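You operate a simulated robot arm through the tools that you are given. There is no shell and no other tool. Be economical: measure what you need, move in short steps, check, and stop when the job is done.

You run a simulated robot arm. Do the job below in one go: nothing can be reset, and whatever is moved stays where it is left.

JOB
Close up the body in the vise, then wind the vise open.
Fine: its nozzle and nut go back on; lift the body out and stand it on the bench beside the vise; leave the other body. Let nothing fall to the floor. Set down upright: what you pick out.
Where things are to end (x, y in the base frame): injector body with blue band within 12 cm of [54, -10].

Only the result counts: the job must be done as asked and must still hold three seconds after the hand-in. Knocking over, shifting, dropping, spilling or breaking anything else fails it.

ROBOT AND FRAMES
A 7-joint arm with a fingered hand, fixed in place. Base frame: the origin is at the foot of the arm, x ahead of it, y to its left, z up. Units: cm, degrees, N and s.
With the tool pointing down near the work surface it reaches from about 10 to 66 cm from the base axis. Its first joint turns from -69.0 to 172.0 degrees. Payload 3.4 kg.
The TCP is the grasp point between the finger pads, 2.5 cm short of the fingertips. In the tool frame z runs along the fingers and y along their closing line. Largest opening 8.8 cm; the body of the gripper starts 2.9 cm behind the TCP. The gripper is a hand of 5 fingers: y runs from the thumb to the fingers, the wrist lies at [-1.3, -9.7, -16.2] in the tool frame, and closing takes about 1.5 s.
Orientation is told as [roll, pitch, yaw] about the base's x, y, z axes, in that order, counted from this pose: with the fingers straight down and the wrist toward the robot, the tool's x, y and z point along [0, 1, 0], [1, 0, 0] and [0, 0, -1] of the base frame.

CONTROLS
- The arm moves only by the tool nudge_tool. Its argument "plan" is a list of rows, each a list of 3 entries, a list of its own where there are three numbers: the turn, a rotation vector about the tool's x, y, z in units of 180 degrees (1.0 is 180 degrees), then the shift along the tool's x, y, z in units of 400 mm (1.0 is 400 mm), then the opening in per cent of the stroke, from 0 (shut) to 100 (fully open). In form: [[[rx, ry, rz], [tx, ty, tz], hand], ...]. A call has 1 to 8 rows; each row is the pose to reach, as a shift and turn from the pose commanded when the call began, along the tool's axes at that moment. A call with a number of a shift or a turn outside -1 to 1 is refused whole. A row lasts 0.2 s, in which the tool goes at most 5 cm and 8.6 degrees; a call with a longer step from one row to the next is refused whole, and so is a gripper value outside its range. Where a pose cannot be reached the arm comes as near as it can. A force on the tool above 90 N (or 10 N above the force at the start of the call, whichever is more), or a blocked arm, ends the call early, and 0.2 s more pass. Each finger travels about 15.3 cm/s and halts on what it meets, pressing with about 23 N; the grip force reading is that of the motor and also rises with nothing between the fingers. The clock runs only during rows and for 0.2 s after the last one: add rows that repeat a pose to give the fingers time. The reply holds the time, the measured pose of the TCP, the force on the tool along the base axes, the opening and the grip force, in the units named above and with some noise, with the torque about the TCP (base axes, N m) and any sound that the robot's microphone picked up.
- Cameras (640 x 400 px; columns grow to the right, rows downward): "scene" is fixed at [5.35, 51.17, 164.11]; the picture's right is [-0.93, -0.36, 0.00], its down [-0.16, 0.42, -0.89] and it looks along [0.33, -0.83, -0.45] (base axes); focal length 338 px, centre (320, 200). "wrist" rides on the gripper at [5.9, -7.9, -10.5] in the tool frame; the picture's right is [-0.73, 0.32, -0.61], its down [-0.62, -0.68, 0.38] and it looks along [-0.29, 0.66, 0.70] (tool axes); focal length 234 px, centre (320, 200). There is no depth. A picture from a camera that has moved, and an enlarged one, comes with that camera's place and axes in the base frame and with its lens. The place of the scene camera against the robot may be out by one fixed shift of up to 1.8 cm in any direction.
- capture(camera): a new picture of that camera. The clock stands still meanwhile.
- raise_lower(by): slides the trunk up (or, below 0, down) by that many cm; the arm rides with it, the base frame stays. It gives what a move gives, with no picture.
- grasp_type(shape): the hand has 5 fingers and takes this shape, open, in about a second: jaw (thumb against the fingers, like two jaws); tri (thumb and two fingers); tip (a fingertip pinch); poke (one finger out to press); point (the index stretched); flat (the hand flat); cup (the hand cupped); fist (a fist). The gripper value then closes the fingers along that shape, each until it touches; the sizes above hold for jaw. It gives what a move gives, with no picture.
- zoom(camera, box): a new picture of the part [left, top, right, bottom] of that camera's present view, enlarged. The clock stands still meanwhile.
- job_done(): hands the job in; it is judged then, once.

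Go step by step. Nothing tells you positions but the pictures and the camera data: compare them with the known pose of the tool, close in by small moves and look again before you grip or let go. The budget is 120 turns and 76 pictures, counting those below and the enlarged ones. Unless the task says otherwise, let go and move clear before handing in, and close with one line.

The tools are called by a JSON object that holds its "op" and its "data". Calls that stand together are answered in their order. nudge_tool: Moves the arm, as the interface text tells. Its arguments: {"type":"object","properties":{"plan":{"type":"array"}},"required":["plan"]} The other tools are called the same way: raise_lower (by) slides the trunk up or down; grasp_type (shape) gives the hand a shape; capture (camera) takes a picture; zoom (camera, box) takes an enlarged picture of a part of a camera's view; job_done () hands the job in.

At the start:

```text
time: 0.0
position: [27.35, -35.63, 149.25]
orientation: [0.0, 0.0, -0.1]
force: [0.3, -0.4, 0.5]
moment: [0.01, 0.0, 0.02]
gripper_width: 8.75
grip_force: 0.1
shape: jaw
trunk travel left (down, up): [-82.5, 11.5]
```

scene: 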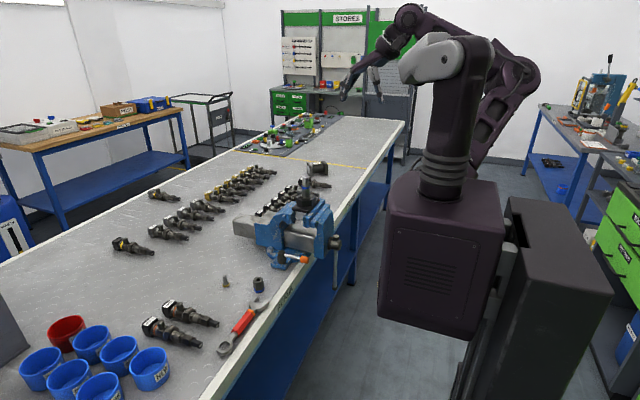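
wrist: 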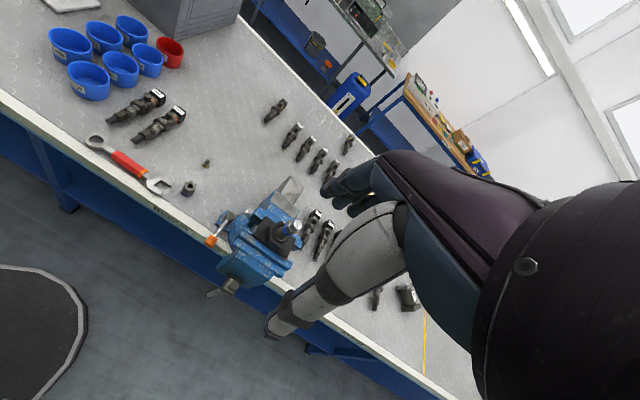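

I see a bench with a blue vise holding a body, with a nozzle and a nut lying to its left in the scene view. I'll zoom in on these first.

{"op": "zoom", "data": {"camera": "scene", "box": [200, 150, 360, 250]}}

{"op": "zoom", "data": {"camera": "scene", "box": [130, 250, 290, 350]}}

{"op": "zoom", "data": {"camera": "wrist", "box": [160, 140, 352, 260]}}

```text
4.00 times, centred on (280, 200) of scene
camera zoom: at [5.35, 51.17, 164.11], right [-0.93, -0.36, 0.0], down [-0.16, 0.42, -0.89], along [0.33, -0.83, -0.45], focal length 1352 px, centre (480, 200)
```

zoom: 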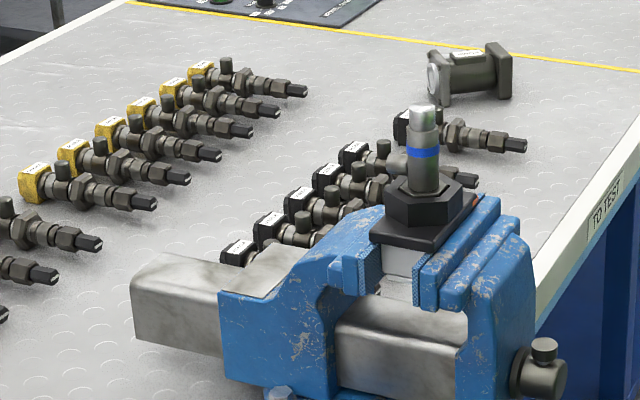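

```text
4.00 times, centred on (210, 300) of scene
camera zoom: at [5.35, 51.17, 164.11], right [-0.93, -0.36, 0.0], down [-0.16, 0.42, -0.89], along [0.33, -0.83, -0.45], focal length 1352 px, centre (760, -200)
```

zoom: 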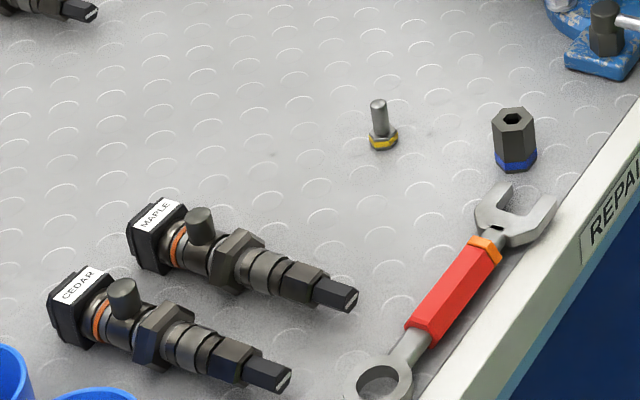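

```text
3.33 times, centred on (256, 200) of wrist
camera zoom: at [19.24, -29.76, 159.78], right [0.32, -0.73, 0.61], down [-0.68, -0.62, -0.38], along [0.66, -0.29, -0.7], focal length 781 px, centre (533, 200)
```

zoom: 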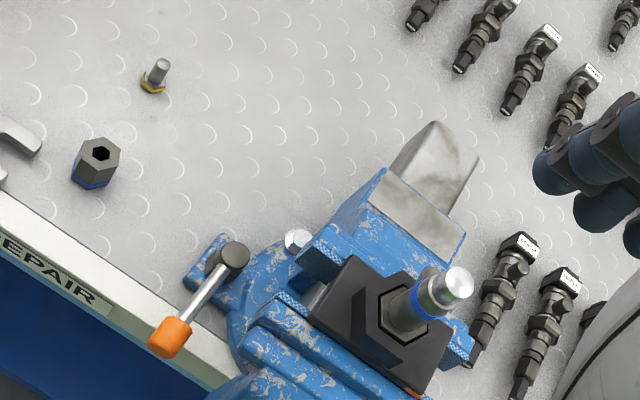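

I place the body in the vise near (49,-45), top about z 118; the nut near (54,-19.5), the nozzle near (66,-17.5), bench about z 89. I'll take closer looks at the handle and the rest of the bench.

{"op": "zoom", "data": {"camera": "scene", "box": [225, 190, 353, 270]}}

{"op": "zoom", "data": {"camera": "wrist", "box": [190, 170, 318, 300]}}

{"op": "zoom", "data": {"camera": "scene", "box": [240, 100, 400, 200]}}

```text
5.00 times, centred on (289, 230) of scene
camera zoom: at [5.35, 51.17, 164.11], right [-0.93, -0.36, 0.0], down [-0.16, 0.42, -0.89], along [0.33, -0.83, -0.45], focal length 1690 px, centre (475, 50)
```

zoom: 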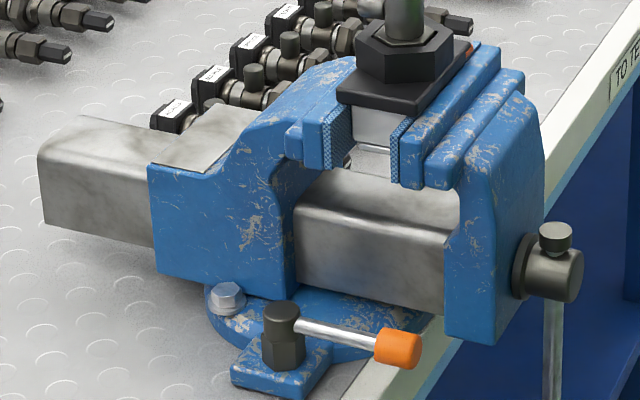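

```text
3.08 times, centred on (254, 235) of wrist
camera zoom: at [19.24, -29.76, 159.78], right [0.32, -0.73, 0.61], down [-0.68, -0.62, -0.38], along [0.66, -0.29, -0.7], focal length 720 px, centre (523, 92)
```

zoom: 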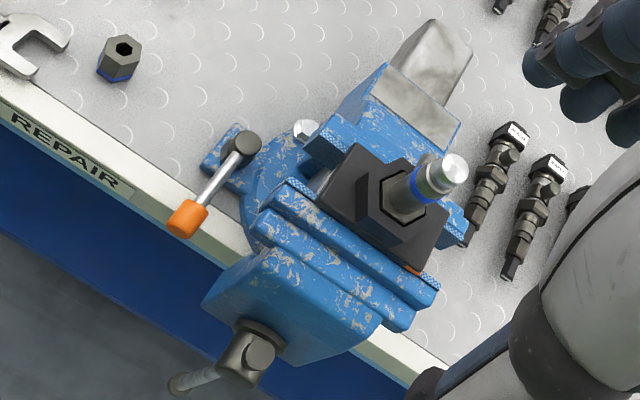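

```text
4.00 times, centred on (320, 150) of scene
camera zoom: at [5.35, 51.17, 164.11], right [-0.93, -0.36, 0.0], down [-0.16, 0.42, -0.89], along [0.33, -0.83, -0.45], focal length 1352 px, centre (320, 400)
```

zoom: 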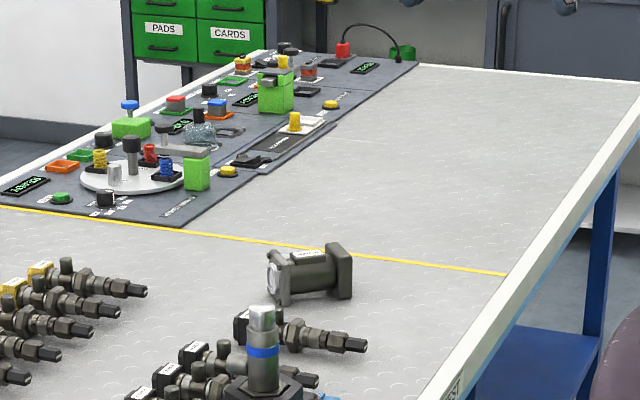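

The vise's screw hub is at about (37,-44,95) with its T-bar hanging down. I'll move above the nut and nozzle area and lower the trunk.

{"op": "nudge_tool", "data": {"plan": [[[0, 0, 0], [0.06, 0.095, 0], 100], [[0, 0, 0], [0.12, 0.19, 0], 100], [[0, 0, 0], [0.18, 0.285, 0], 100], [[0, 0, 0], [0.24, 0.38, 0], 100], [[0, 0, 0], [0.3, 0.475, 0], 100], [[0, 0, 0], [0.36, 0.57, 0], 100], [[0, 0, 0], [0.42, 0.665, 0], 100]]}}

{"op": "raise_lower", "data": {"by": -35}}

{"op": "capture", "data": {"camera": "wrist"}}

{"op": "capture", "data": {"camera": "scene"}}

```text
time: 1.6
position: [54.39, -18.51, 148.93]
orientation: [0.0, 0.1, -0.1]
force: [0.5, 0.0, 0.5]
moment: [-0.01, 0.07, -0.04]
gripper_width: 8.76
grip_force: 0.0
shape: jaw
trunk travel left (down, up): [-82.5, 11.5]
```

```text
time: 5.0
position: [53.82, -18.49, 114.25]
orientation: [0.0, 0.0, 0.0]
force: [0.2, -0.4, 0.5]
moment: [0.0, 0.0, -0.01]
gripper_width: 8.78
grip_force: 0.0
shape: jaw
trunk travel left (down, up): [-47.5, 46.5]
```

```text
67 pictures are left
camera wrist: at [45.96, -12.72, 124.73], right [0.32, -0.73, 0.61], down [-0.68, -0.62, -0.38], along [0.66, -0.29, -0.7], focal length 234 px, centre (320, 200)
```

wrist: 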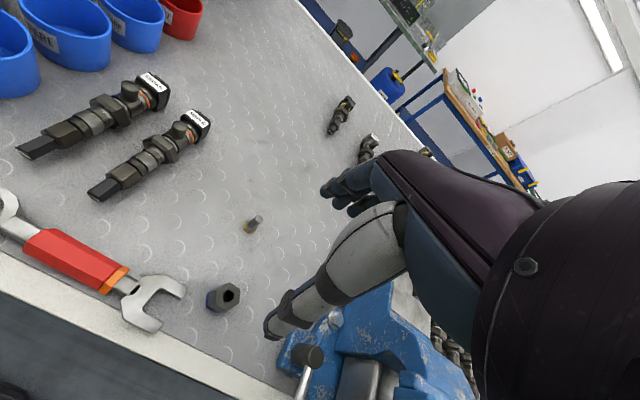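

```text
66 pictures are left
```

scene: 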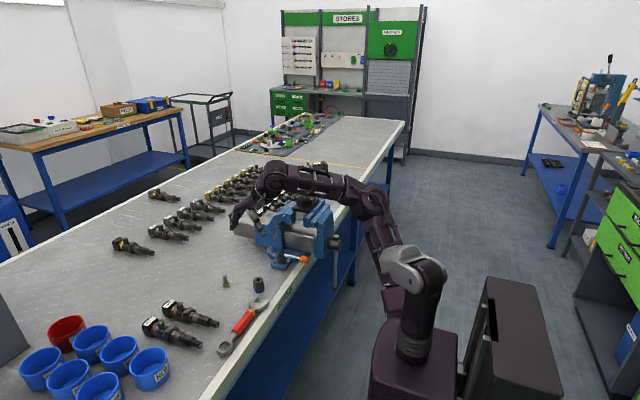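

The nut is near (53.7,-20) and the nozzle near (65,-18). I'll go above the nozzle at mid height.

{"op": "nudge_tool", "data": {"plan": [[[0, 0, 0], [0, 0.09, 0.07], 100], [[0, 0, 0], [0.01, 0.18, 0.14], 100], [[0, 0, 0], [0.015, 0.28, 0.21], 100], [[0, 0, 0], [0.015, 0.28, 0.3], 100], [[0, 0, 0], [0.015, 0.28, 0.3], 100]]}}

{"op": "capture", "data": {"camera": "wrist"}}

```text
time: 6.2
position: [64.16, -18.46, 101.92]
orientation: [0.0, -0.1, 0.0]
force: [0.0, -0.1, 0.1]
moment: [-0.03, 0.02, 0.0]
gripper_width: 8.75
grip_force: 0.0
shape: jaw
out of reach, approached as far as the arm can: row 2, 3, 4, 5
trunk travel left (down, up): [-47.5, 46.5]
```

```text
65 pictures are left
camera wrist: at [56.24, -12.69, 112.34], right [0.32, -0.73, 0.61], down [-0.68, -0.62, -0.39], along [0.66, -0.29, -0.69], focal length 234 px, centre (320, 200)
```

wrist: 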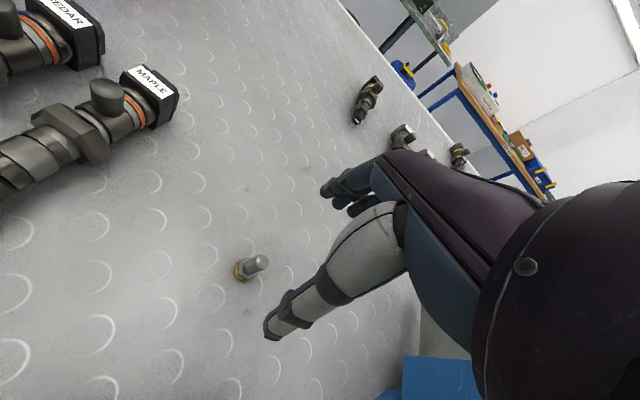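

Triangulating two views puts the nozzle tip at about (64.4,-18.1,93.4) and the bench near 88.7. I'll descend around it.

{"op": "nudge_tool", "data": {"plan": [[[0, 0, 0], [0, 0, 0.06], 100], [[0, 0, 0], [0.005, 0, 0.12], 100], [[0, 0, 0], [0.005, 0, 0.17], 100], [[0, 0, 0], [0.005, 0, 0.17], 100]]}}

{"op": "capture", "data": {"camera": "wrist"}}

```text
time: 7.2
position: [64.2, -18.2, 94.83]
orientation: [0.0, 0.0, -0.1]
force: [0.1, -0.4, 0.1]
moment: [0.01, 0.0, -0.01]
gripper_width: 8.75
grip_force: 0.0
shape: jaw
trunk travel left (down, up): [-47.5, 46.5]
```

```text
64 pictures are left
camera wrist: at [56.28, -12.37, 105.39], right [0.32, -0.73, 0.61], down [-0.68, -0.62, -0.38], along [0.66, -0.29, -0.7], focal length 234 px, centre (320, 200)
```

wrist: 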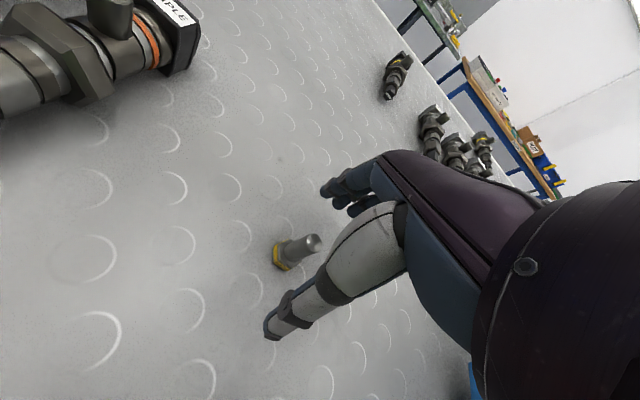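

The nozzle tip sits right between the fingers. I'll lower about 2 cm and close.

{"op": "nudge_tool", "data": {"plan": [[[0, 0, 0], [0.002, 0.004, 0.025], 100], [[0, 0, 0], [0.002, 0.004, 0.05], 100], [[0, 0, 0], [0.002, 0.004, 0.05], 60], [[0, 0, 0], [0.002, 0.004, 0.05], 60]]}}

{"op": "capture", "data": {"camera": "wrist"}}

```text
time: 8.2
position: [64.33, -18.14, 93.11]
orientation: [0.0, 0.1, 0.0]
force: [1.5, 0.1, -0.1]
moment: [0.0, -0.02, -0.01]
gripper_width: 5.32
grip_force: 0.1
shape: jaw
trunk travel left (down, up): [-47.5, 46.5]
```

```text
63 pictures are left
camera wrist: at [56.47, -12.33, 103.56], right [0.32, -0.73, 0.61], down [-0.68, -0.62, -0.38], along [0.66, -0.29, -0.7], focal length 234 px, centre (320, 200)
```

wrist: 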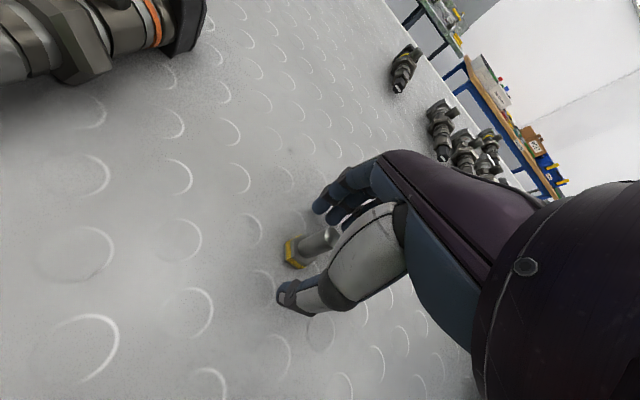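

Centred. Closing fully.

{"op": "nudge_tool", "data": {"plan": [[[0, 0, 0], [0, 0, 0], 40], [[0, 0, 0], [0, 0, 0], 25], [[0, 0, 0], [0, 0, 0], 10], [[0, 0, 0], [0, 0, 0], 0], [[0, 0, 0], [0, 0, 0], 0], [[0, 0, 0], [0, 0, 0], 0], [[0, 0, 0], [0, 0, 0], 0]]}}

{"op": "capture", "data": {"camera": "wrist"}}

```text
time: 9.8
position: [64.4, -18.21, 93.0]
orientation: [0.0, 0.0, 0.1]
force: [0.0, -0.9, -0.1]
moment: [0.01, -0.01, 0.02]
gripper_width: 0.97
grip_force: 23.2
shape: jaw
trunk travel left (down, up): [-47.5, 46.5]
```

```text
62 pictures are left
camera wrist: at [56.46, -12.35, 103.57], right [0.32, -0.73, 0.61], down [-0.68, -0.62, -0.38], along [0.66, -0.29, -0.7], focal length 234 px, centre (320, 200)
```

wrist: 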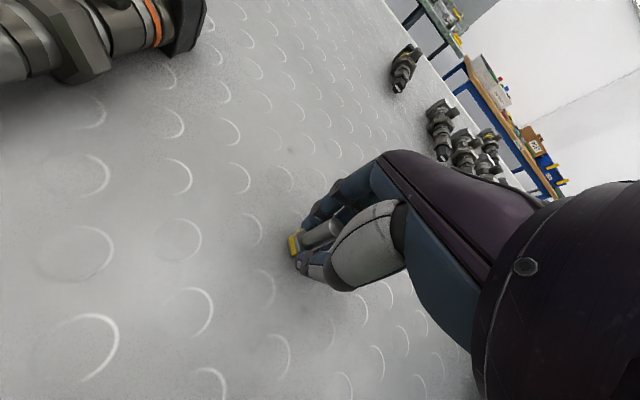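

The nozzle is gripped (0.97 cm). I'll raise it with the trunk, well above the body's top, and check it's still held.

{"op": "raise_lower", "data": {"by": 36}}

{"op": "zoom", "data": {"camera": "wrist", "box": [260, 180, 420, 280]}}

```text
time: 13.3
position: [64.5, -18.29, 128.99]
orientation: [-0.1, 0.1, 0.1]
force: [-0.6, 0.8, -0.7]
moment: [-0.01, 0.01, 0.03]
gripper_width: 0.97
grip_force: 23.1
shape: jaw
trunk travel left (down, up): [-83.5, 10.5]
```

```text
4.00 times, centred on (340, 230) of wrist
camera zoom: at [56.48, -12.35, 139.55], right [0.32, -0.73, 0.61], down [-0.68, -0.62, -0.38], along [0.66, -0.29, -0.7], focal length 937 px, centre (240, 80)
```

zoom: 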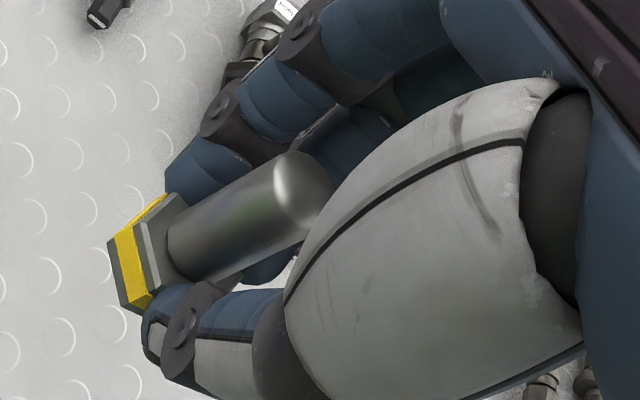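

The nozzle is held firmly with its hex flange downward. I'll move toward the body in the vise to look at its top.

{"op": "nudge_tool", "data": {"plan": [[[0, 0, 0], [-0.09, -0.056, 0], 0], [[0, 0, 0], [-0.18, -0.112, 0], 0], [[0, 0, 0], [-0.27, -0.169, 0], 0], [[0, 0, 0], [-0.36, -0.225, 0], 0], [[0, 0, 0], [-0.45, -0.281, 0], 0], [[0, 0, 0], [-0.54, -0.337, 0], 0], [[0, 0, 0], [-0.54, -0.337, 0], 0]]}}

{"op": "capture", "data": {"camera": "wrist"}}

{"op": "zoom", "data": {"camera": "scene", "box": [240, 150, 368, 230]}}

```text
time: 14.9
position: [50.92, -39.58, 129.06]
orientation: [-0.1, -0.1, 0.1]
force: [0.4, 0.6, -0.5]
moment: [0.0, 0.03, -0.02]
gripper_width: 0.96
grip_force: 22.4
shape: jaw
trunk travel left (down, up): [-83.5, 10.5]
```

```text
60 pictures are left
camera wrist: at [43.02, -33.71, 139.53], right [0.32, -0.73, 0.61], down [-0.68, -0.62, -0.38], along [0.66, -0.29, -0.7], focal length 234 px, centre (320, 200)
```

wrist: 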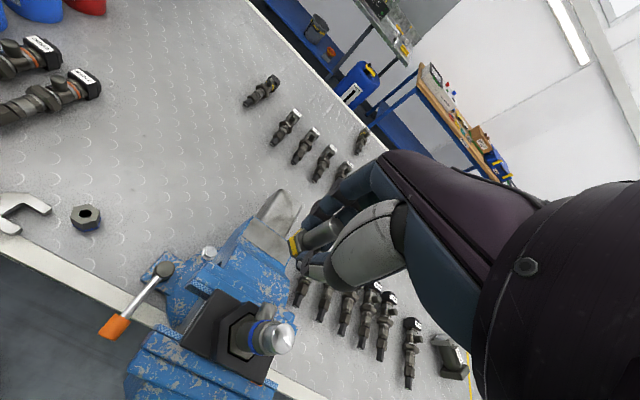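

```text
5.00 times, centred on (304, 190) of scene
camera zoom: at [5.35, 51.17, 164.11], right [-0.93, -0.36, 0.0], down [-0.16, 0.42, -0.89], along [0.33, -0.83, -0.45], focal length 1690 px, centre (400, 250)
```

zoom: 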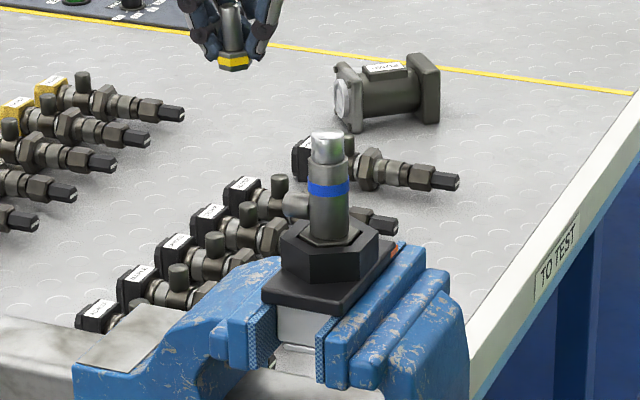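

{"op": "zoom", "data": {"camera": "wrist", "box": [170, 270, 330, 370]}}

{"op": "zoom", "data": {"camera": "wrist", "box": [60, 190, 124, 240]}}

```text
4.00 times, centred on (250, 320) of wrist
camera zoom: at [43.02, -33.71, 139.53], right [0.32, -0.73, 0.61], down [-0.68, -0.62, -0.38], along [0.66, -0.29, -0.7], focal length 937 px, centre (600, -280)
```

zoom: 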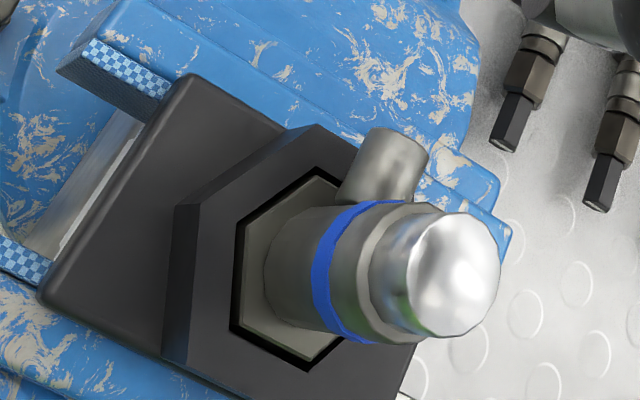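

```text
8.00 times, centred on (92, 215) of wrist
camera zoom: at [43.02, -33.71, 139.53], right [0.32, -0.73, 0.61], down [-0.68, -0.62, -0.38], along [0.66, -0.29, -0.7], focal length 1873 px, centre (2144, 80)
```

zoom: 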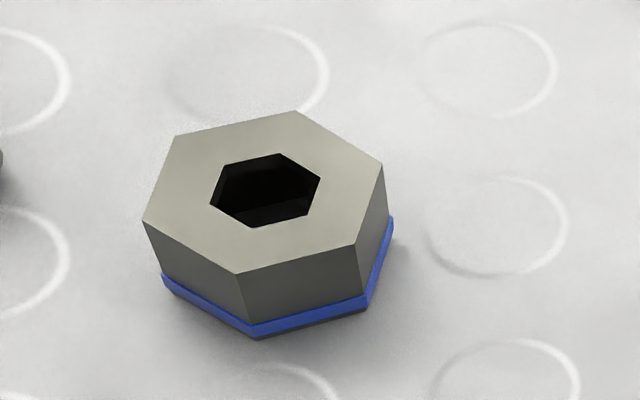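

The body's top is a flat shiny spigot at about (47.4,-44.9,118.5), so the nozzle sits on it flange-down and the nut goes over both. I'll hover just above.

{"op": "nudge_tool", "data": {"plan": [[[0, 0, 0], [-0.066, -0.044, 0], 0], [[0, 0, 0], [-0.133, -0.088, 0], 0], [[0, 0, 0], [-0.133, -0.088, 0.07], 0], [[0, 0, 0], [-0.133, -0.088, 0.07], 0]]}}

{"op": "zoom", "data": {"camera": "wrist", "box": [240, 180, 400, 280]}}

{"op": "zoom", "data": {"camera": "scene", "box": [270, 150, 350, 200]}}

```text
time: 15.9
position: [47.28, -45.03, 126.33]
orientation: [0.0, 0.0, 0.0]
force: [-0.6, -0.4, -0.9]
moment: [-0.02, 0.02, 0.04]
gripper_width: 0.96
grip_force: 22.8
shape: jaw
trunk travel left (down, up): [-83.5, 10.5]
```

```text
4.00 times, centred on (320, 230) of wrist
camera zoom: at [39.37, -39.18, 136.73], right [0.32, -0.73, 0.61], down [-0.68, -0.62, -0.38], along [0.66, -0.29, -0.7], focal length 937 px, centre (320, 80)
```

zoom: 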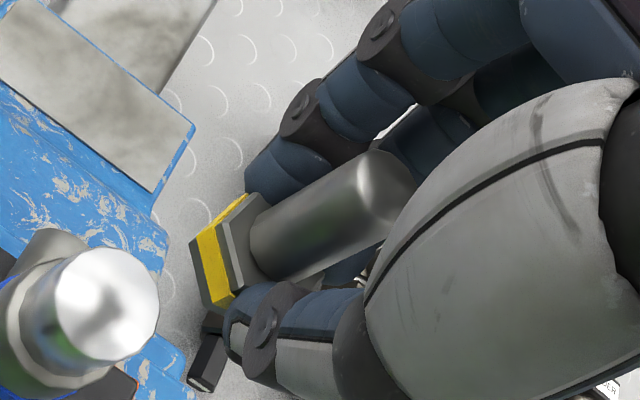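

```text
8.00 times, centred on (310, 175) of scene
camera zoom: at [5.35, 51.17, 164.11], right [-0.93, -0.36, 0.0], down [-0.16, 0.42, -0.89], along [0.33, -0.83, -0.45], focal length 2704 px, centre (400, 400)
```

zoom: 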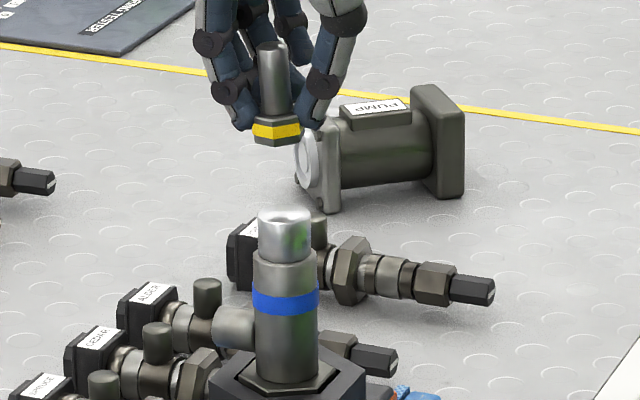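

The two views together say the body's axis is about 0.4 cm in -x and 0.5 cm in +y from the nozzle. I'll correct, lower a little and look again.

{"op": "nudge_tool", "data": {"plan": [[[0, 0, 0], [0.011, -0.01, 0], 0], [[0, 0, 0], [0.011, -0.01, 0.045], 0], [[0, 0, 0], [0.011, -0.01, 0.045], 0]]}}

{"op": "zoom", "data": {"camera": "wrist", "box": [240, 180, 400, 280]}}

{"op": "zoom", "data": {"camera": "scene", "box": [280, 150, 328, 180]}}

```text
time: 16.7
position: [47.12, -44.61, 124.38]
orientation: [0.1, 0.0, 0.0]
force: [0.1, -0.2, -0.1]
moment: [0.0, -0.01, -0.02]
gripper_width: 0.96
grip_force: 23.1
shape: jaw
trunk travel left (down, up): [-83.5, 10.5]
```

```text
4.00 times, centred on (320, 230) of wrist
camera zoom: at [39.11, -38.8, 134.9], right [0.32, -0.73, 0.61], down [-0.68, -0.62, -0.38], along [0.66, -0.29, -0.7], focal length 937 px, centre (320, 80)
```

zoom: 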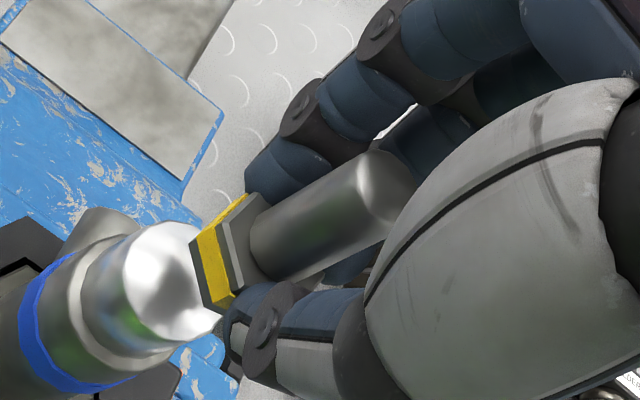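

```text
13.33 times, centred on (304, 165) of scene
camera zoom: at [5.35, 51.17, 164.11], right [-0.93, -0.36, 0.0], down [-0.16, 0.42, -0.89], along [0.33, -0.83, -0.45], focal length 4506 px, centre (533, 667)
```

zoom: 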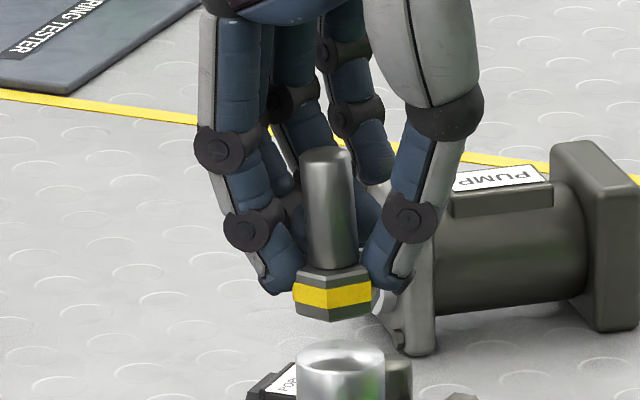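

Nearly aligned: about 0.27 cm in -x and 0.17 cm in +y remain, with a gap of about 1.25 cm. I'll correct and lower most of it.

{"op": "nudge_tool", "data": {"plan": [[[0, 0, 0], [0.0045, -0.0065, 0], 0], [[0, 0, 0], [0.0045, -0.0065, 0.02], 0], [[0, 0, 0], [0.0045, -0.0065, 0.02], 0]]}}

{"op": "zoom", "data": {"camera": "wrist", "box": [240, 180, 400, 280]}}

{"op": "zoom", "data": {"camera": "scene", "box": [280, 150, 328, 180]}}

```text
time: 17.5
position: [46.71, -44.41, 123.68]
orientation: [0.0, -0.1, 0.1]
force: [-0.7, -0.2, 0.1]
moment: [-0.02, 0.01, -0.03]
gripper_width: 0.96
grip_force: 23.2
shape: jaw
trunk travel left (down, up): [-83.5, 10.5]
```

```text
4.00 times, centred on (320, 230) of wrist
camera zoom: at [38.77, -38.62, 134.09], right [0.32, -0.73, 0.61], down [-0.68, -0.62, -0.38], along [0.66, -0.29, -0.7], focal length 937 px, centre (320, 80)
```

zoom: 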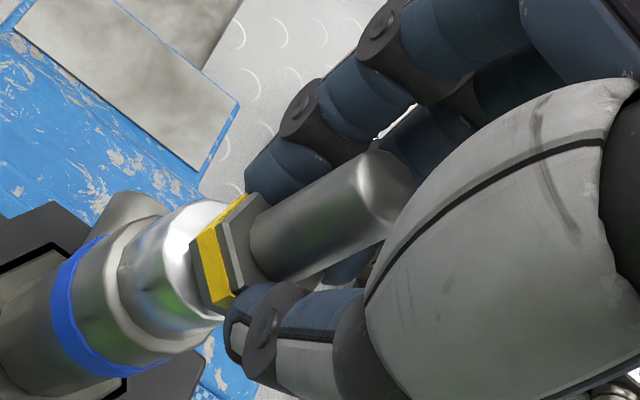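

```text
13.33 times, centred on (304, 165) of scene
camera zoom: at [5.35, 51.17, 164.11], right [-0.93, -0.36, 0.0], down [-0.16, 0.42, -0.89], along [0.33, -0.83, -0.45], focal length 4506 px, centre (533, 667)
```

zoom: 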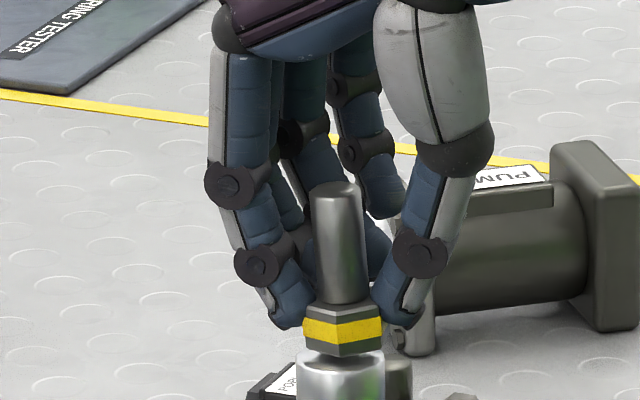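

Aligned in both views with a small gap of about 0.4 cm. I'll lower gently onto contact.

{"op": "nudge_tool", "data": {"plan": [[[0, 0, 0], [0, 0, 0.005], 0], [[0, 0, 0], [0, 0, 0.01], 0], [[0, 0, 0], [0, 0, 0.01], 0]]}}

{"op": "zoom", "data": {"camera": "scene", "box": [280, 150, 328, 180]}}

```text
time: 18.3
position: [46.69, -44.39, 123.31]
orientation: [0.0, -0.2, 0.0]
force: [0.7, -0.2, 6.2]
moment: [-0.01, -0.1, 0.0]
gripper_width: 0.97
grip_force: 23.7
shape: jaw
trunk travel left (down, up): [-83.5, 10.5]
```

```text
13.33 times, centred on (304, 165) of scene
camera zoom: at [5.35, 51.17, 164.11], right [-0.93, -0.36, 0.0], down [-0.16, 0.42, -0.89], along [0.33, -0.83, -0.45], focal length 4506 px, centre (533, 667)
```

zoom: 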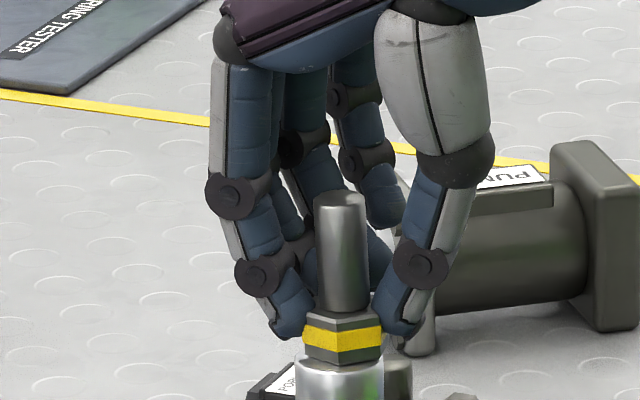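

Contact is felt (6 N), and the nozzle is sitting on the spigot. I'll release gradually.

{"op": "nudge_tool", "data": {"plan": [[[0, 0, 0], [0, 0, 0.002], 10], [[0, 0, 0], [0, 0, 0.002], 14], [[0, 0, 0], [0, 0, 0.002], 20], [[0, 0, 0], [0, 0, 0.002], 30], [[0, 0, 0], [0, 0, 0.002], 45], [[0, 0, 0], [0, 0, 0.002], 60]]}}

{"op": "zoom", "data": {"camera": "scene", "box": [280, 150, 328, 180]}}

{"op": "zoom", "data": {"camera": "wrist", "box": [240, 180, 400, 280]}}

```text
time: 19.7
position: [46.85, -44.43, 123.06]
orientation: [0.0, 0.0, 0.0]
force: [-0.4, 0.0, 0.1]
moment: [0.0, -0.01, 0.0]
gripper_width: 5.25
grip_force: 0.0
shape: jaw
trunk travel left (down, up): [-83.5, 10.5]
```

```text
13.33 times, centred on (304, 165) of scene
camera zoom: at [5.35, 51.17, 164.11], right [-0.93, -0.36, 0.0], down [-0.16, 0.42, -0.89], along [0.33, -0.83, -0.45], focal length 4506 px, centre (533, 667)
```

zoom: 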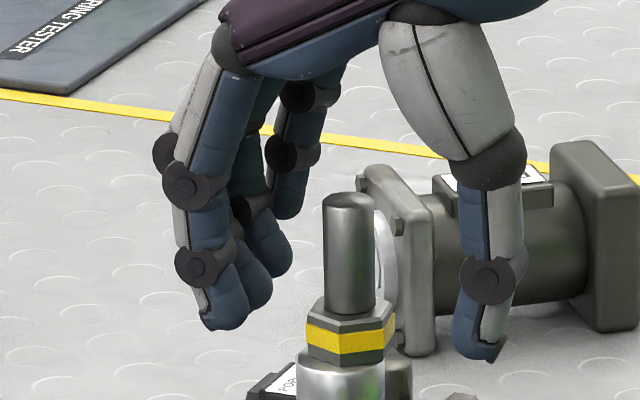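

```text
4.00 times, centred on (320, 230) of wrist
camera zoom: at [38.81, -38.65, 133.63], right [0.32, -0.73, 0.61], down [-0.68, -0.62, -0.38], along [0.66, -0.29, -0.7], focal length 937 px, centre (320, 80)
```

zoom: 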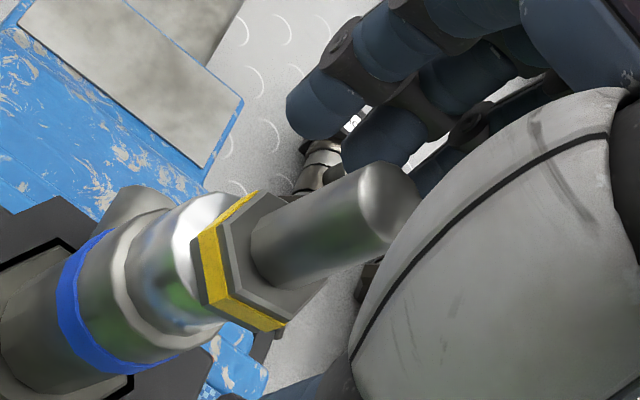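

The nozzle stands on the spigot, maybe slightly off-centre. I'll raise the hand clear and look closely.

{"op": "nudge_tool", "data": {"plan": [[[0, 0, 0], [0, 0, -0.06], 60], [[0, 0, 0], [0, 0, -0.15], 60], [[0, 0, 0], [0.08, 0, -0.18], 60], [[0, 0, 0], [0.16, 0, -0.18], 60], [[0, 0, 0], [0.16, 0, -0.18], 60]]}}

{"op": "zoom", "data": {"camera": "scene", "box": [280, 155, 328, 185]}}

{"op": "capture", "data": {"camera": "wrist"}}

```text
time: 20.9
position: [46.82, -38.01, 130.16]
orientation: [0.0, -0.1, 0.1]
force: [0.7, -0.5, -0.4]
moment: [0.01, 0.01, 0.01]
gripper_width: 5.25
grip_force: 0.0
shape: jaw
trunk travel left (down, up): [-83.5, 10.5]
```

```text
13.33 times, centred on (304, 170) of scene
camera zoom: at [5.35, 51.17, 164.11], right [-0.93, -0.36, 0.0], down [-0.16, 0.42, -0.89], along [0.33, -0.83, -0.45], focal length 4506 px, centre (533, 600)
```

zoom: 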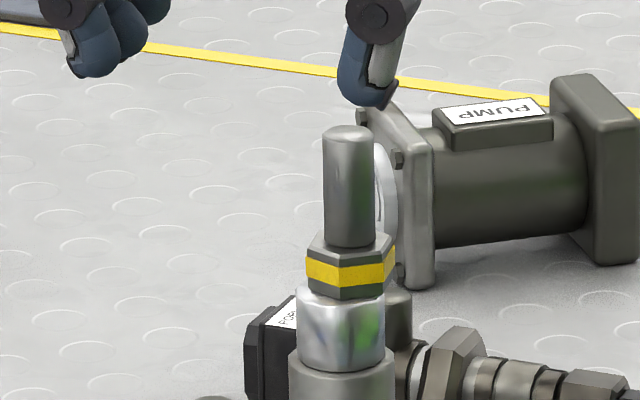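

```text
46 pictures are left
camera wrist: at [38.85, -32.18, 140.69], right [0.32, -0.73, 0.61], down [-0.68, -0.62, -0.38], along [0.66, -0.29, -0.7], focal length 234 px, centre (320, 200)
```

wrist: 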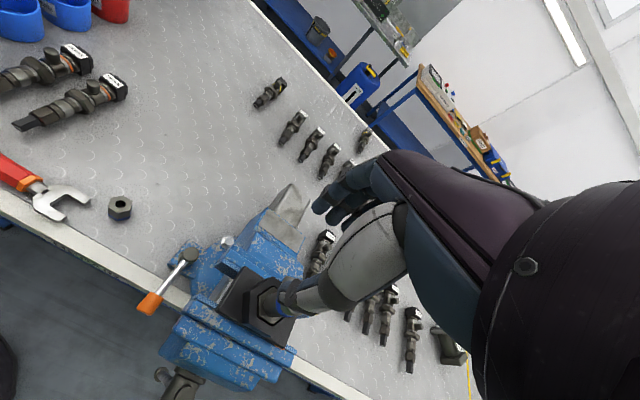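

The nozzle sits stably on the spigot, about 0.2 cm off. Now the nut, at about (53.4,-19.8), whose flats already face along x. I'll go above it and come down with the trunk.

{"op": "nudge_tool", "data": {"plan": [[[0, 0, 0], [0.1, 0.036, 0], 100], [[0, 0, 0], [0.2, 0.072, 0], 100], [[0, 0, 0], [0.3, 0.108, 0], 100], [[0, 0, 0], [0.4, 0.144, 0], 100], [[0, 0, 0], [0.455, 0.164, 0], 100], [[0, 0, 0], [0.455, 0.164, 0], 100]]}}

{"op": "raise_lower", "data": {"by": -32}}

{"op": "capture", "data": {"camera": "wrist"}}

```text
time: 22.3
position: [53.46, -19.81, 130.35]
orientation: [0.1, 0.0, -0.1]
force: [-0.4, -0.4, 0.1]
moment: [-0.02, 0.02, 0.02]
gripper_width: 8.78
grip_force: 0.0
shape: jaw
trunk travel left (down, up): [-83.5, 10.5]
```

```text
time: 25.5
position: [53.43, -19.82, 98.37]
orientation: [0.0, 0.0, -0.1]
force: [0.0, 0.6, 0.8]
moment: [-0.01, -0.01, -0.02]
gripper_width: 8.8
grip_force: 0.1
shape: jaw
trunk travel left (down, up): [-51.5, 42.5]
```

```text
45 pictures are left
camera wrist: at [45.51, -14.0, 108.83], right [0.32, -0.73, 0.61], down [-0.68, -0.62, -0.38], along [0.66, -0.29, -0.7], focal length 234 px, centre (320, 200)
```

wrist: 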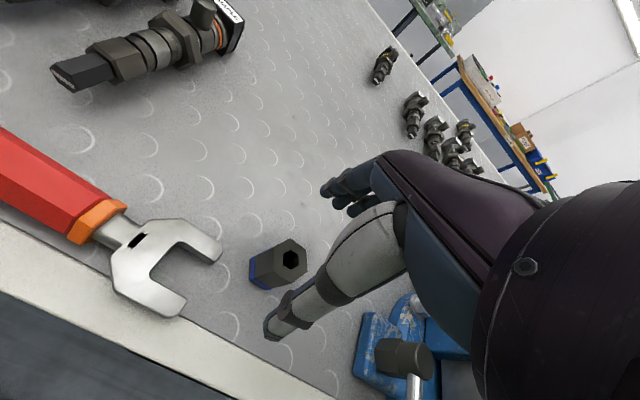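

The nut sits below and between the fingers, about 0.45 cm toward -y. I'll lower and partly close, then check.

{"op": "nudge_tool", "data": {"plan": [[[0, 0, 0], [-0.011, -0.002, 0.05], 100], [[0, 0, 0], [-0.011, -0.002, 0.1], 100], [[0, 0, 0], [-0.011, -0.002, 0.145], 100], [[0, 0, 0], [-0.011, -0.002, 0.145], 75], [[0, 0, 0], [-0.011, -0.002, 0.145], 60]]}}

{"op": "zoom", "data": {"camera": "wrist", "box": [240, 160, 400, 340]}}

```text
time: 26.7
position: [53.35, -20.23, 92.58]
orientation: [0.0, -0.2, 0.1]
force: [2.4, -0.1, 4.8]
moment: [-0.05, -0.23, 0.02]
gripper_width: 5.48
grip_force: 0.0
shape: jaw
trunk travel left (down, up): [-51.5, 42.5]
```

```text
2.22 times, centred on (320, 250) of wrist
camera zoom: at [45.37, -14.41, 103.06], right [0.32, -0.73, 0.61], down [-0.68, -0.62, -0.38], along [0.66, -0.29, -0.69], focal length 520 px, centre (320, 89)
```

zoom: 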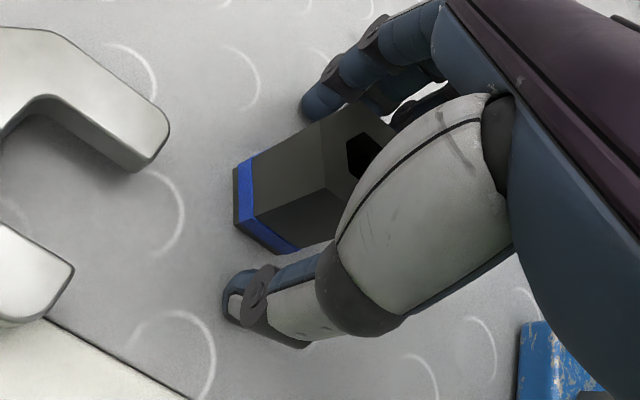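

There's a light contact below, so I'll rise 0.4 cm, shift 0.2 cm in +x and close on the nut.

{"op": "nudge_tool", "data": {"plan": [[[0, 0, 0], [0, 0.003, -0.01], 60], [[0, 0, 0], [0, 0.004, -0.01], 40], [[0, 0, 0], [0, 0.004, -0.01], 20], [[0, 0, 0], [0, 0.004, -0.01], 0], [[0, 0, 0], [0, 0.004, -0.01], 0], [[0, 0, 0], [0, 0.004, -0.01], 0], [[0, 0, 0], [0, 0.004, -0.01], 0]]}}

{"op": "zoom", "data": {"camera": "wrist", "box": [240, 160, 400, 340]}}

```text
time: 28.3
position: [53.51, -20.34, 92.94]
orientation: [0.0, 0.0, 0.0]
force: [-0.1, -0.6, 0.4]
moment: [0.0, -0.01, 0.01]
gripper_width: 2.29
grip_force: 23.1
shape: jaw
trunk travel left (down, up): [-51.5, 42.5]
```

```text
2.22 times, centred on (320, 250) of wrist
camera zoom: at [45.53, -14.5, 103.41], right [0.32, -0.73, 0.61], down [-0.68, -0.62, -0.38], along [0.66, -0.29, -0.7], focal length 520 px, centre (320, 89)
```

zoom: 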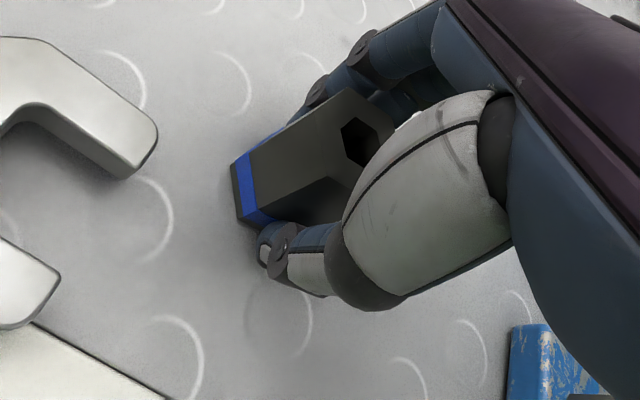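

The nut is gripped. I'll lift it high with the trunk, then move above the nozzle.

{"op": "raise_lower", "data": {"by": 40}}

{"op": "nudge_tool", "data": {"plan": [[[0, 0, 0], [-0.11, -0.03, 0], 0], [[0, 0, 0], [-0.22, -0.06, 0], 0], [[0, 0, 0], [-0.33, -0.09, 0], 0], [[0, 0, 0], [-0.44, -0.12, 0], 0], [[0, 0, 0], [-0.54, -0.148, 0], 0], [[0, 0, 0], [-0.598, -0.163, 0], 0], [[0, 0, 0], [-0.598, -0.163, 0.04], 0], [[0, 0, 0], [-0.598, -0.163, 0.04], 0]]}}

{"op": "zoom", "data": {"camera": "scene", "box": [280, 130, 344, 170]}}

{"op": "zoom", "data": {"camera": "wrist", "box": [240, 180, 400, 280]}}

```text
time: 32.1
position: [53.54, -20.28, 133.02]
orientation: [-0.1, 0.0, 0.1]
force: [-0.5, -0.3, -1.0]
moment: [-0.01, -0.02, 0.0]
gripper_width: 2.3
grip_force: 22.8
shape: jaw
trunk travel left (down, up): [-91.5, 2.5]
```

```text
time: 33.9
position: [46.86, -44.32, 131.29]
orientation: [0.0, 0.0, -0.1]
force: [0.1, -0.4, -1.2]
moment: [-0.05, 0.01, -0.01]
gripper_width: 2.32
grip_force: 22.6
shape: jaw
trunk travel left (down, up): [-91.5, 2.5]
```

```text
10.00 times, centred on (312, 150) of scene
camera zoom: at [5.35, 51.17, 164.11], right [-0.93, -0.36, 0.0], down [-0.16, 0.42, -0.89], along [0.33, -0.83, -0.45], focal length 3379 px, centre (400, 700)
```

zoom: 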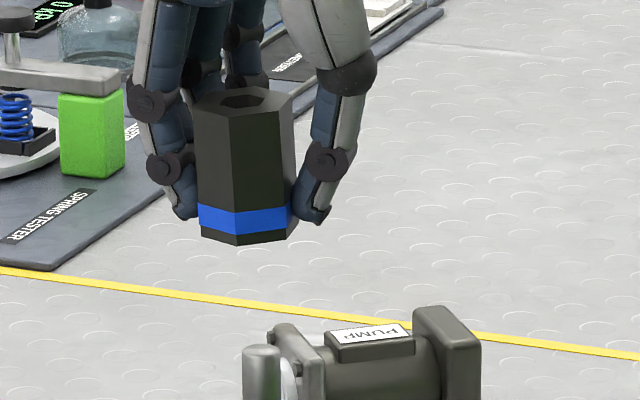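

```text
4.00 times, centred on (320, 230) of wrist
camera zoom: at [38.83, -38.46, 141.82], right [0.32, -0.73, 0.61], down [-0.68, -0.62, -0.38], along [0.66, -0.29, -0.7], focal length 937 px, centre (320, 80)
```

zoom: 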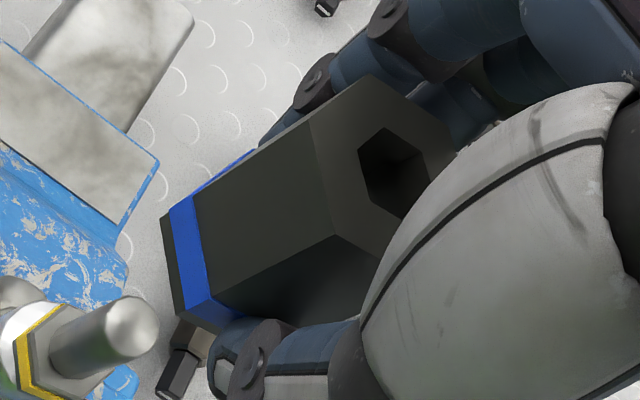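

The nut is about 3.8 cm above the nozzle's tip; the nozzle axis is roughly (-0.4,-0.25) cm from the nut's. I'll correct and lower 3 cm.

{"op": "nudge_tool", "data": {"plan": [[[0, 0, 0], [-0.006, -0.01, 0.03], 0], [[0, 0, 0], [-0.006, -0.01, 0.075], 0], [[0, 0, 0], [-0.006, -0.01, 0.075], 0]]}}

{"op": "zoom", "data": {"camera": "scene", "box": [280, 145, 328, 175]}}

{"op": "zoom", "data": {"camera": "wrist", "box": [240, 180, 400, 280]}}

```text
time: 34.7
position: [46.43, -44.59, 128.42]
orientation: [0.0, 0.0, 0.0]
force: [1.1, 0.2, -1.0]
moment: [-0.01, 0.03, 0.02]
gripper_width: 2.31
grip_force: 23.3
shape: jaw
trunk travel left (down, up): [-91.5, 2.5]
```

```text
13.33 times, centred on (304, 160) of scene
camera zoom: at [5.35, 51.17, 164.11], right [-0.93, -0.36, 0.0], down [-0.16, 0.42, -0.89], along [0.33, -0.83, -0.45], focal length 4506 px, centre (533, 733)
```

zoom: 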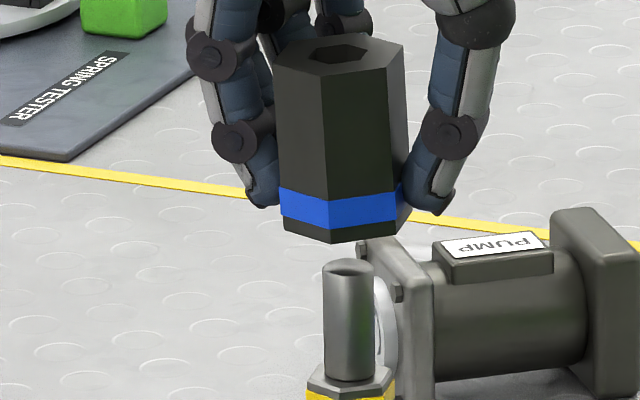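

```text
4.00 times, centred on (320, 230) of wrist
camera zoom: at [38.61, -38.7, 138.88], right [0.32, -0.73, 0.61], down [-0.68, -0.62, -0.38], along [0.66, -0.29, -0.7], focal length 937 px, centre (320, 80)
```

zoom: 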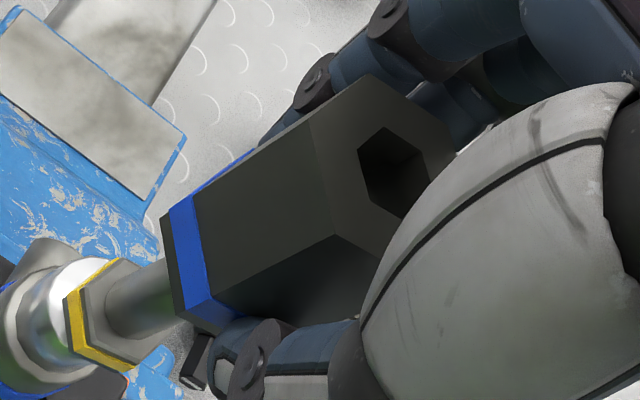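

Very close; the remaining correction is about (-0.14,-0.11) cm. I'll apply it and lower so the pin enters the nut's cavity.

{"op": "nudge_tool", "data": {"plan": [[[0, 0, 0], [-0.003, -0.0035, 0.015], 0], [[0, 0, 0], [-0.003, -0.0035, 0.03], 0], [[0, 0, 0], [-0.003, -0.0035, 0.045], 0], [[0, 0, 0], [-0.003, -0.0035, 0.06], 0], [[0, 0, 0], [-0.003, -0.0035, 0.06], 0]]}}

{"op": "zoom", "data": {"camera": "scene", "box": [280, 150, 328, 180]}}

{"op": "zoom", "data": {"camera": "wrist", "box": [240, 180, 400, 280]}}

```text
time: 35.9
position: [46.34, -44.57, 125.86]
orientation: [0.0, 0.0, 0.0]
force: [0.6, 0.5, -1.0]
moment: [0.01, -0.03, 0.0]
gripper_width: 2.29
grip_force: 23.0
shape: jaw
trunk travel left (down, up): [-91.5, 2.5]
```

```text
13.33 times, centred on (304, 165) of scene
camera zoom: at [5.35, 51.17, 164.11], right [-0.93, -0.36, 0.0], down [-0.16, 0.42, -0.89], along [0.33, -0.83, -0.45], focal length 4506 px, centre (533, 667)
```

zoom: 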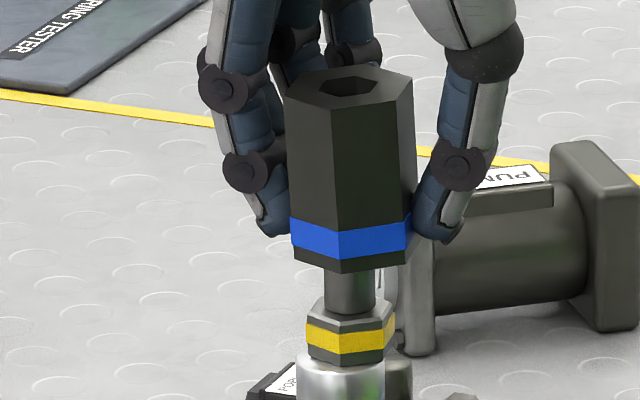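

```text
4.00 times, centred on (320, 230) of wrist
camera zoom: at [38.46, -38.84, 136.39], right [0.32, -0.73, 0.61], down [-0.68, -0.62, -0.38], along [0.66, -0.29, -0.7], focal length 937 px, centre (320, 80)
```

zoom: 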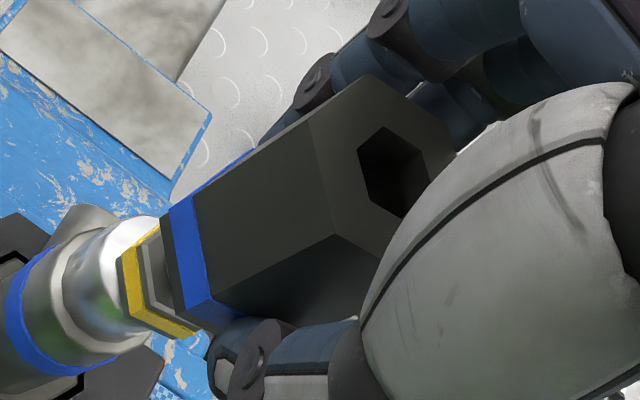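

The pin has entered the nut without force and the axes match. I'll keep lowering while watching the force.

{"op": "nudge_tool", "data": {"plan": [[[0, 0, 0], [0, 0, 0.01], 0], [[0, 0, 0], [0, 0, 0.02], 0], [[0, 0, 0], [0, 0, 0.03], 0], [[0, 0, 0], [0, 0, 0.04], 0], [[0, 0, 0], [0, 0, 0.04], 0]]}}

{"op": "zoom", "data": {"camera": "scene", "box": [280, 150, 328, 180]}}

```text
time: 37.1
position: [46.33, -44.62, 124.19]
orientation: [0.1, 0.0, 0.0]
force: [-0.8, 0.5, -0.1]
moment: [0.0, -0.03, 0.02]
gripper_width: 2.33
grip_force: 23.2
shape: jaw
trunk travel left (down, up): [-91.5, 2.5]
```

```text
13.33 times, centred on (304, 165) of scene
camera zoom: at [5.35, 51.17, 164.11], right [-0.93, -0.36, 0.0], down [-0.16, 0.42, -0.89], along [0.33, -0.83, -0.45], focal length 4506 px, centre (533, 667)
```

zoom: 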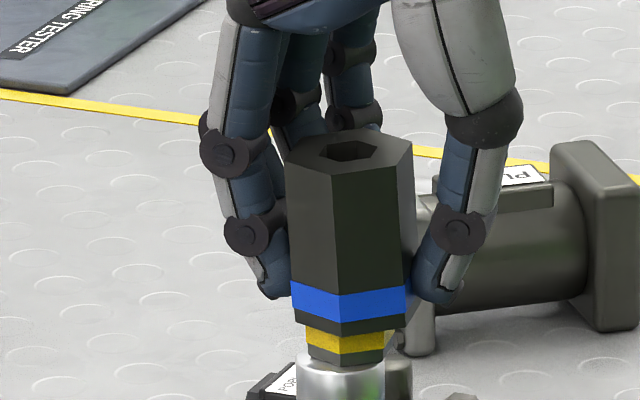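

{"op": "nudge_tool", "data": {"plan": [[[0, 0, 0], [0, 0, 0.008], 0], [[0, 0, 0], [0, 0, 0.016], 0], [[0, 0, 0], [0.002, 0.003, 0.022], 0], [[0, 0, 0], [0.003, 0.004, 0.028], 0], [[0, 0, 0], [0.003, 0.004, 0.028], 0]]}}

{"op": "zoom", "data": {"camera": "scene", "box": [280, 150, 328, 180]}}

{"op": "zoom", "data": {"camera": "wrist", "box": [240, 180, 400, 280]}}

```text
time: 38.3
position: [46.7, -44.37, 123.21]
orientation: [0.0, -0.1, 0.0]
force: [0.9, -0.4, -0.1]
moment: [0.01, -0.02, 0.0]
gripper_width: 2.34
grip_force: 22.5
shape: jaw
trunk travel left (down, up): [-91.5, 2.5]
```

```text
13.33 times, centred on (304, 165) of scene
camera zoom: at [5.35, 51.17, 164.11], right [-0.93, -0.36, 0.0], down [-0.16, 0.42, -0.89], along [0.33, -0.83, -0.45], focal length 4506 px, centre (533, 667)
```

zoom: 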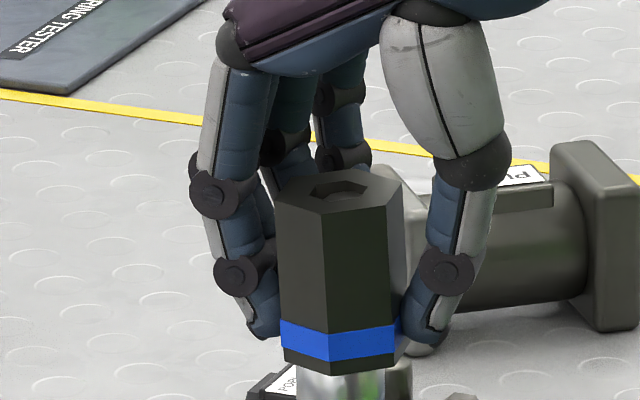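

```text
4.00 times, centred on (320, 230) of wrist
camera zoom: at [38.7, -38.66, 133.7], right [0.32, -0.73, 0.61], down [-0.68, -0.62, -0.38], along [0.66, -0.29, -0.7], focal length 937 px, centre (320, 80)
```

zoom: 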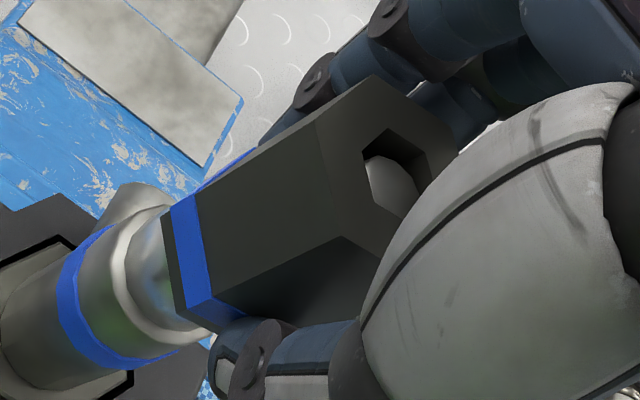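

The pin is showing in the nut's hole and the nut is centred over the spigot. I'll keep lowering gently.

{"op": "nudge_tool", "data": {"plan": [[[0, 0, 0], [0, 0, 0.007], 0], [[0, 0, 0], [0, 0, 0.014], 0], [[0, 0, 0], [0, 0, 0.021], 0], [[0, 0, 0], [0, 0, 0.021], 0]]}}

```text
time: 39.3
position: [46.52, -44.46, 122.34]
orientation: [-0.1, 0.1, 0.0]
force: [0.2, -0.5, 0.0]
moment: [0.01, -0.03, -0.01]
gripper_width: 2.35
grip_force: 23.1
shape: jaw
trunk travel left (down, up): [-91.5, 2.5]
```

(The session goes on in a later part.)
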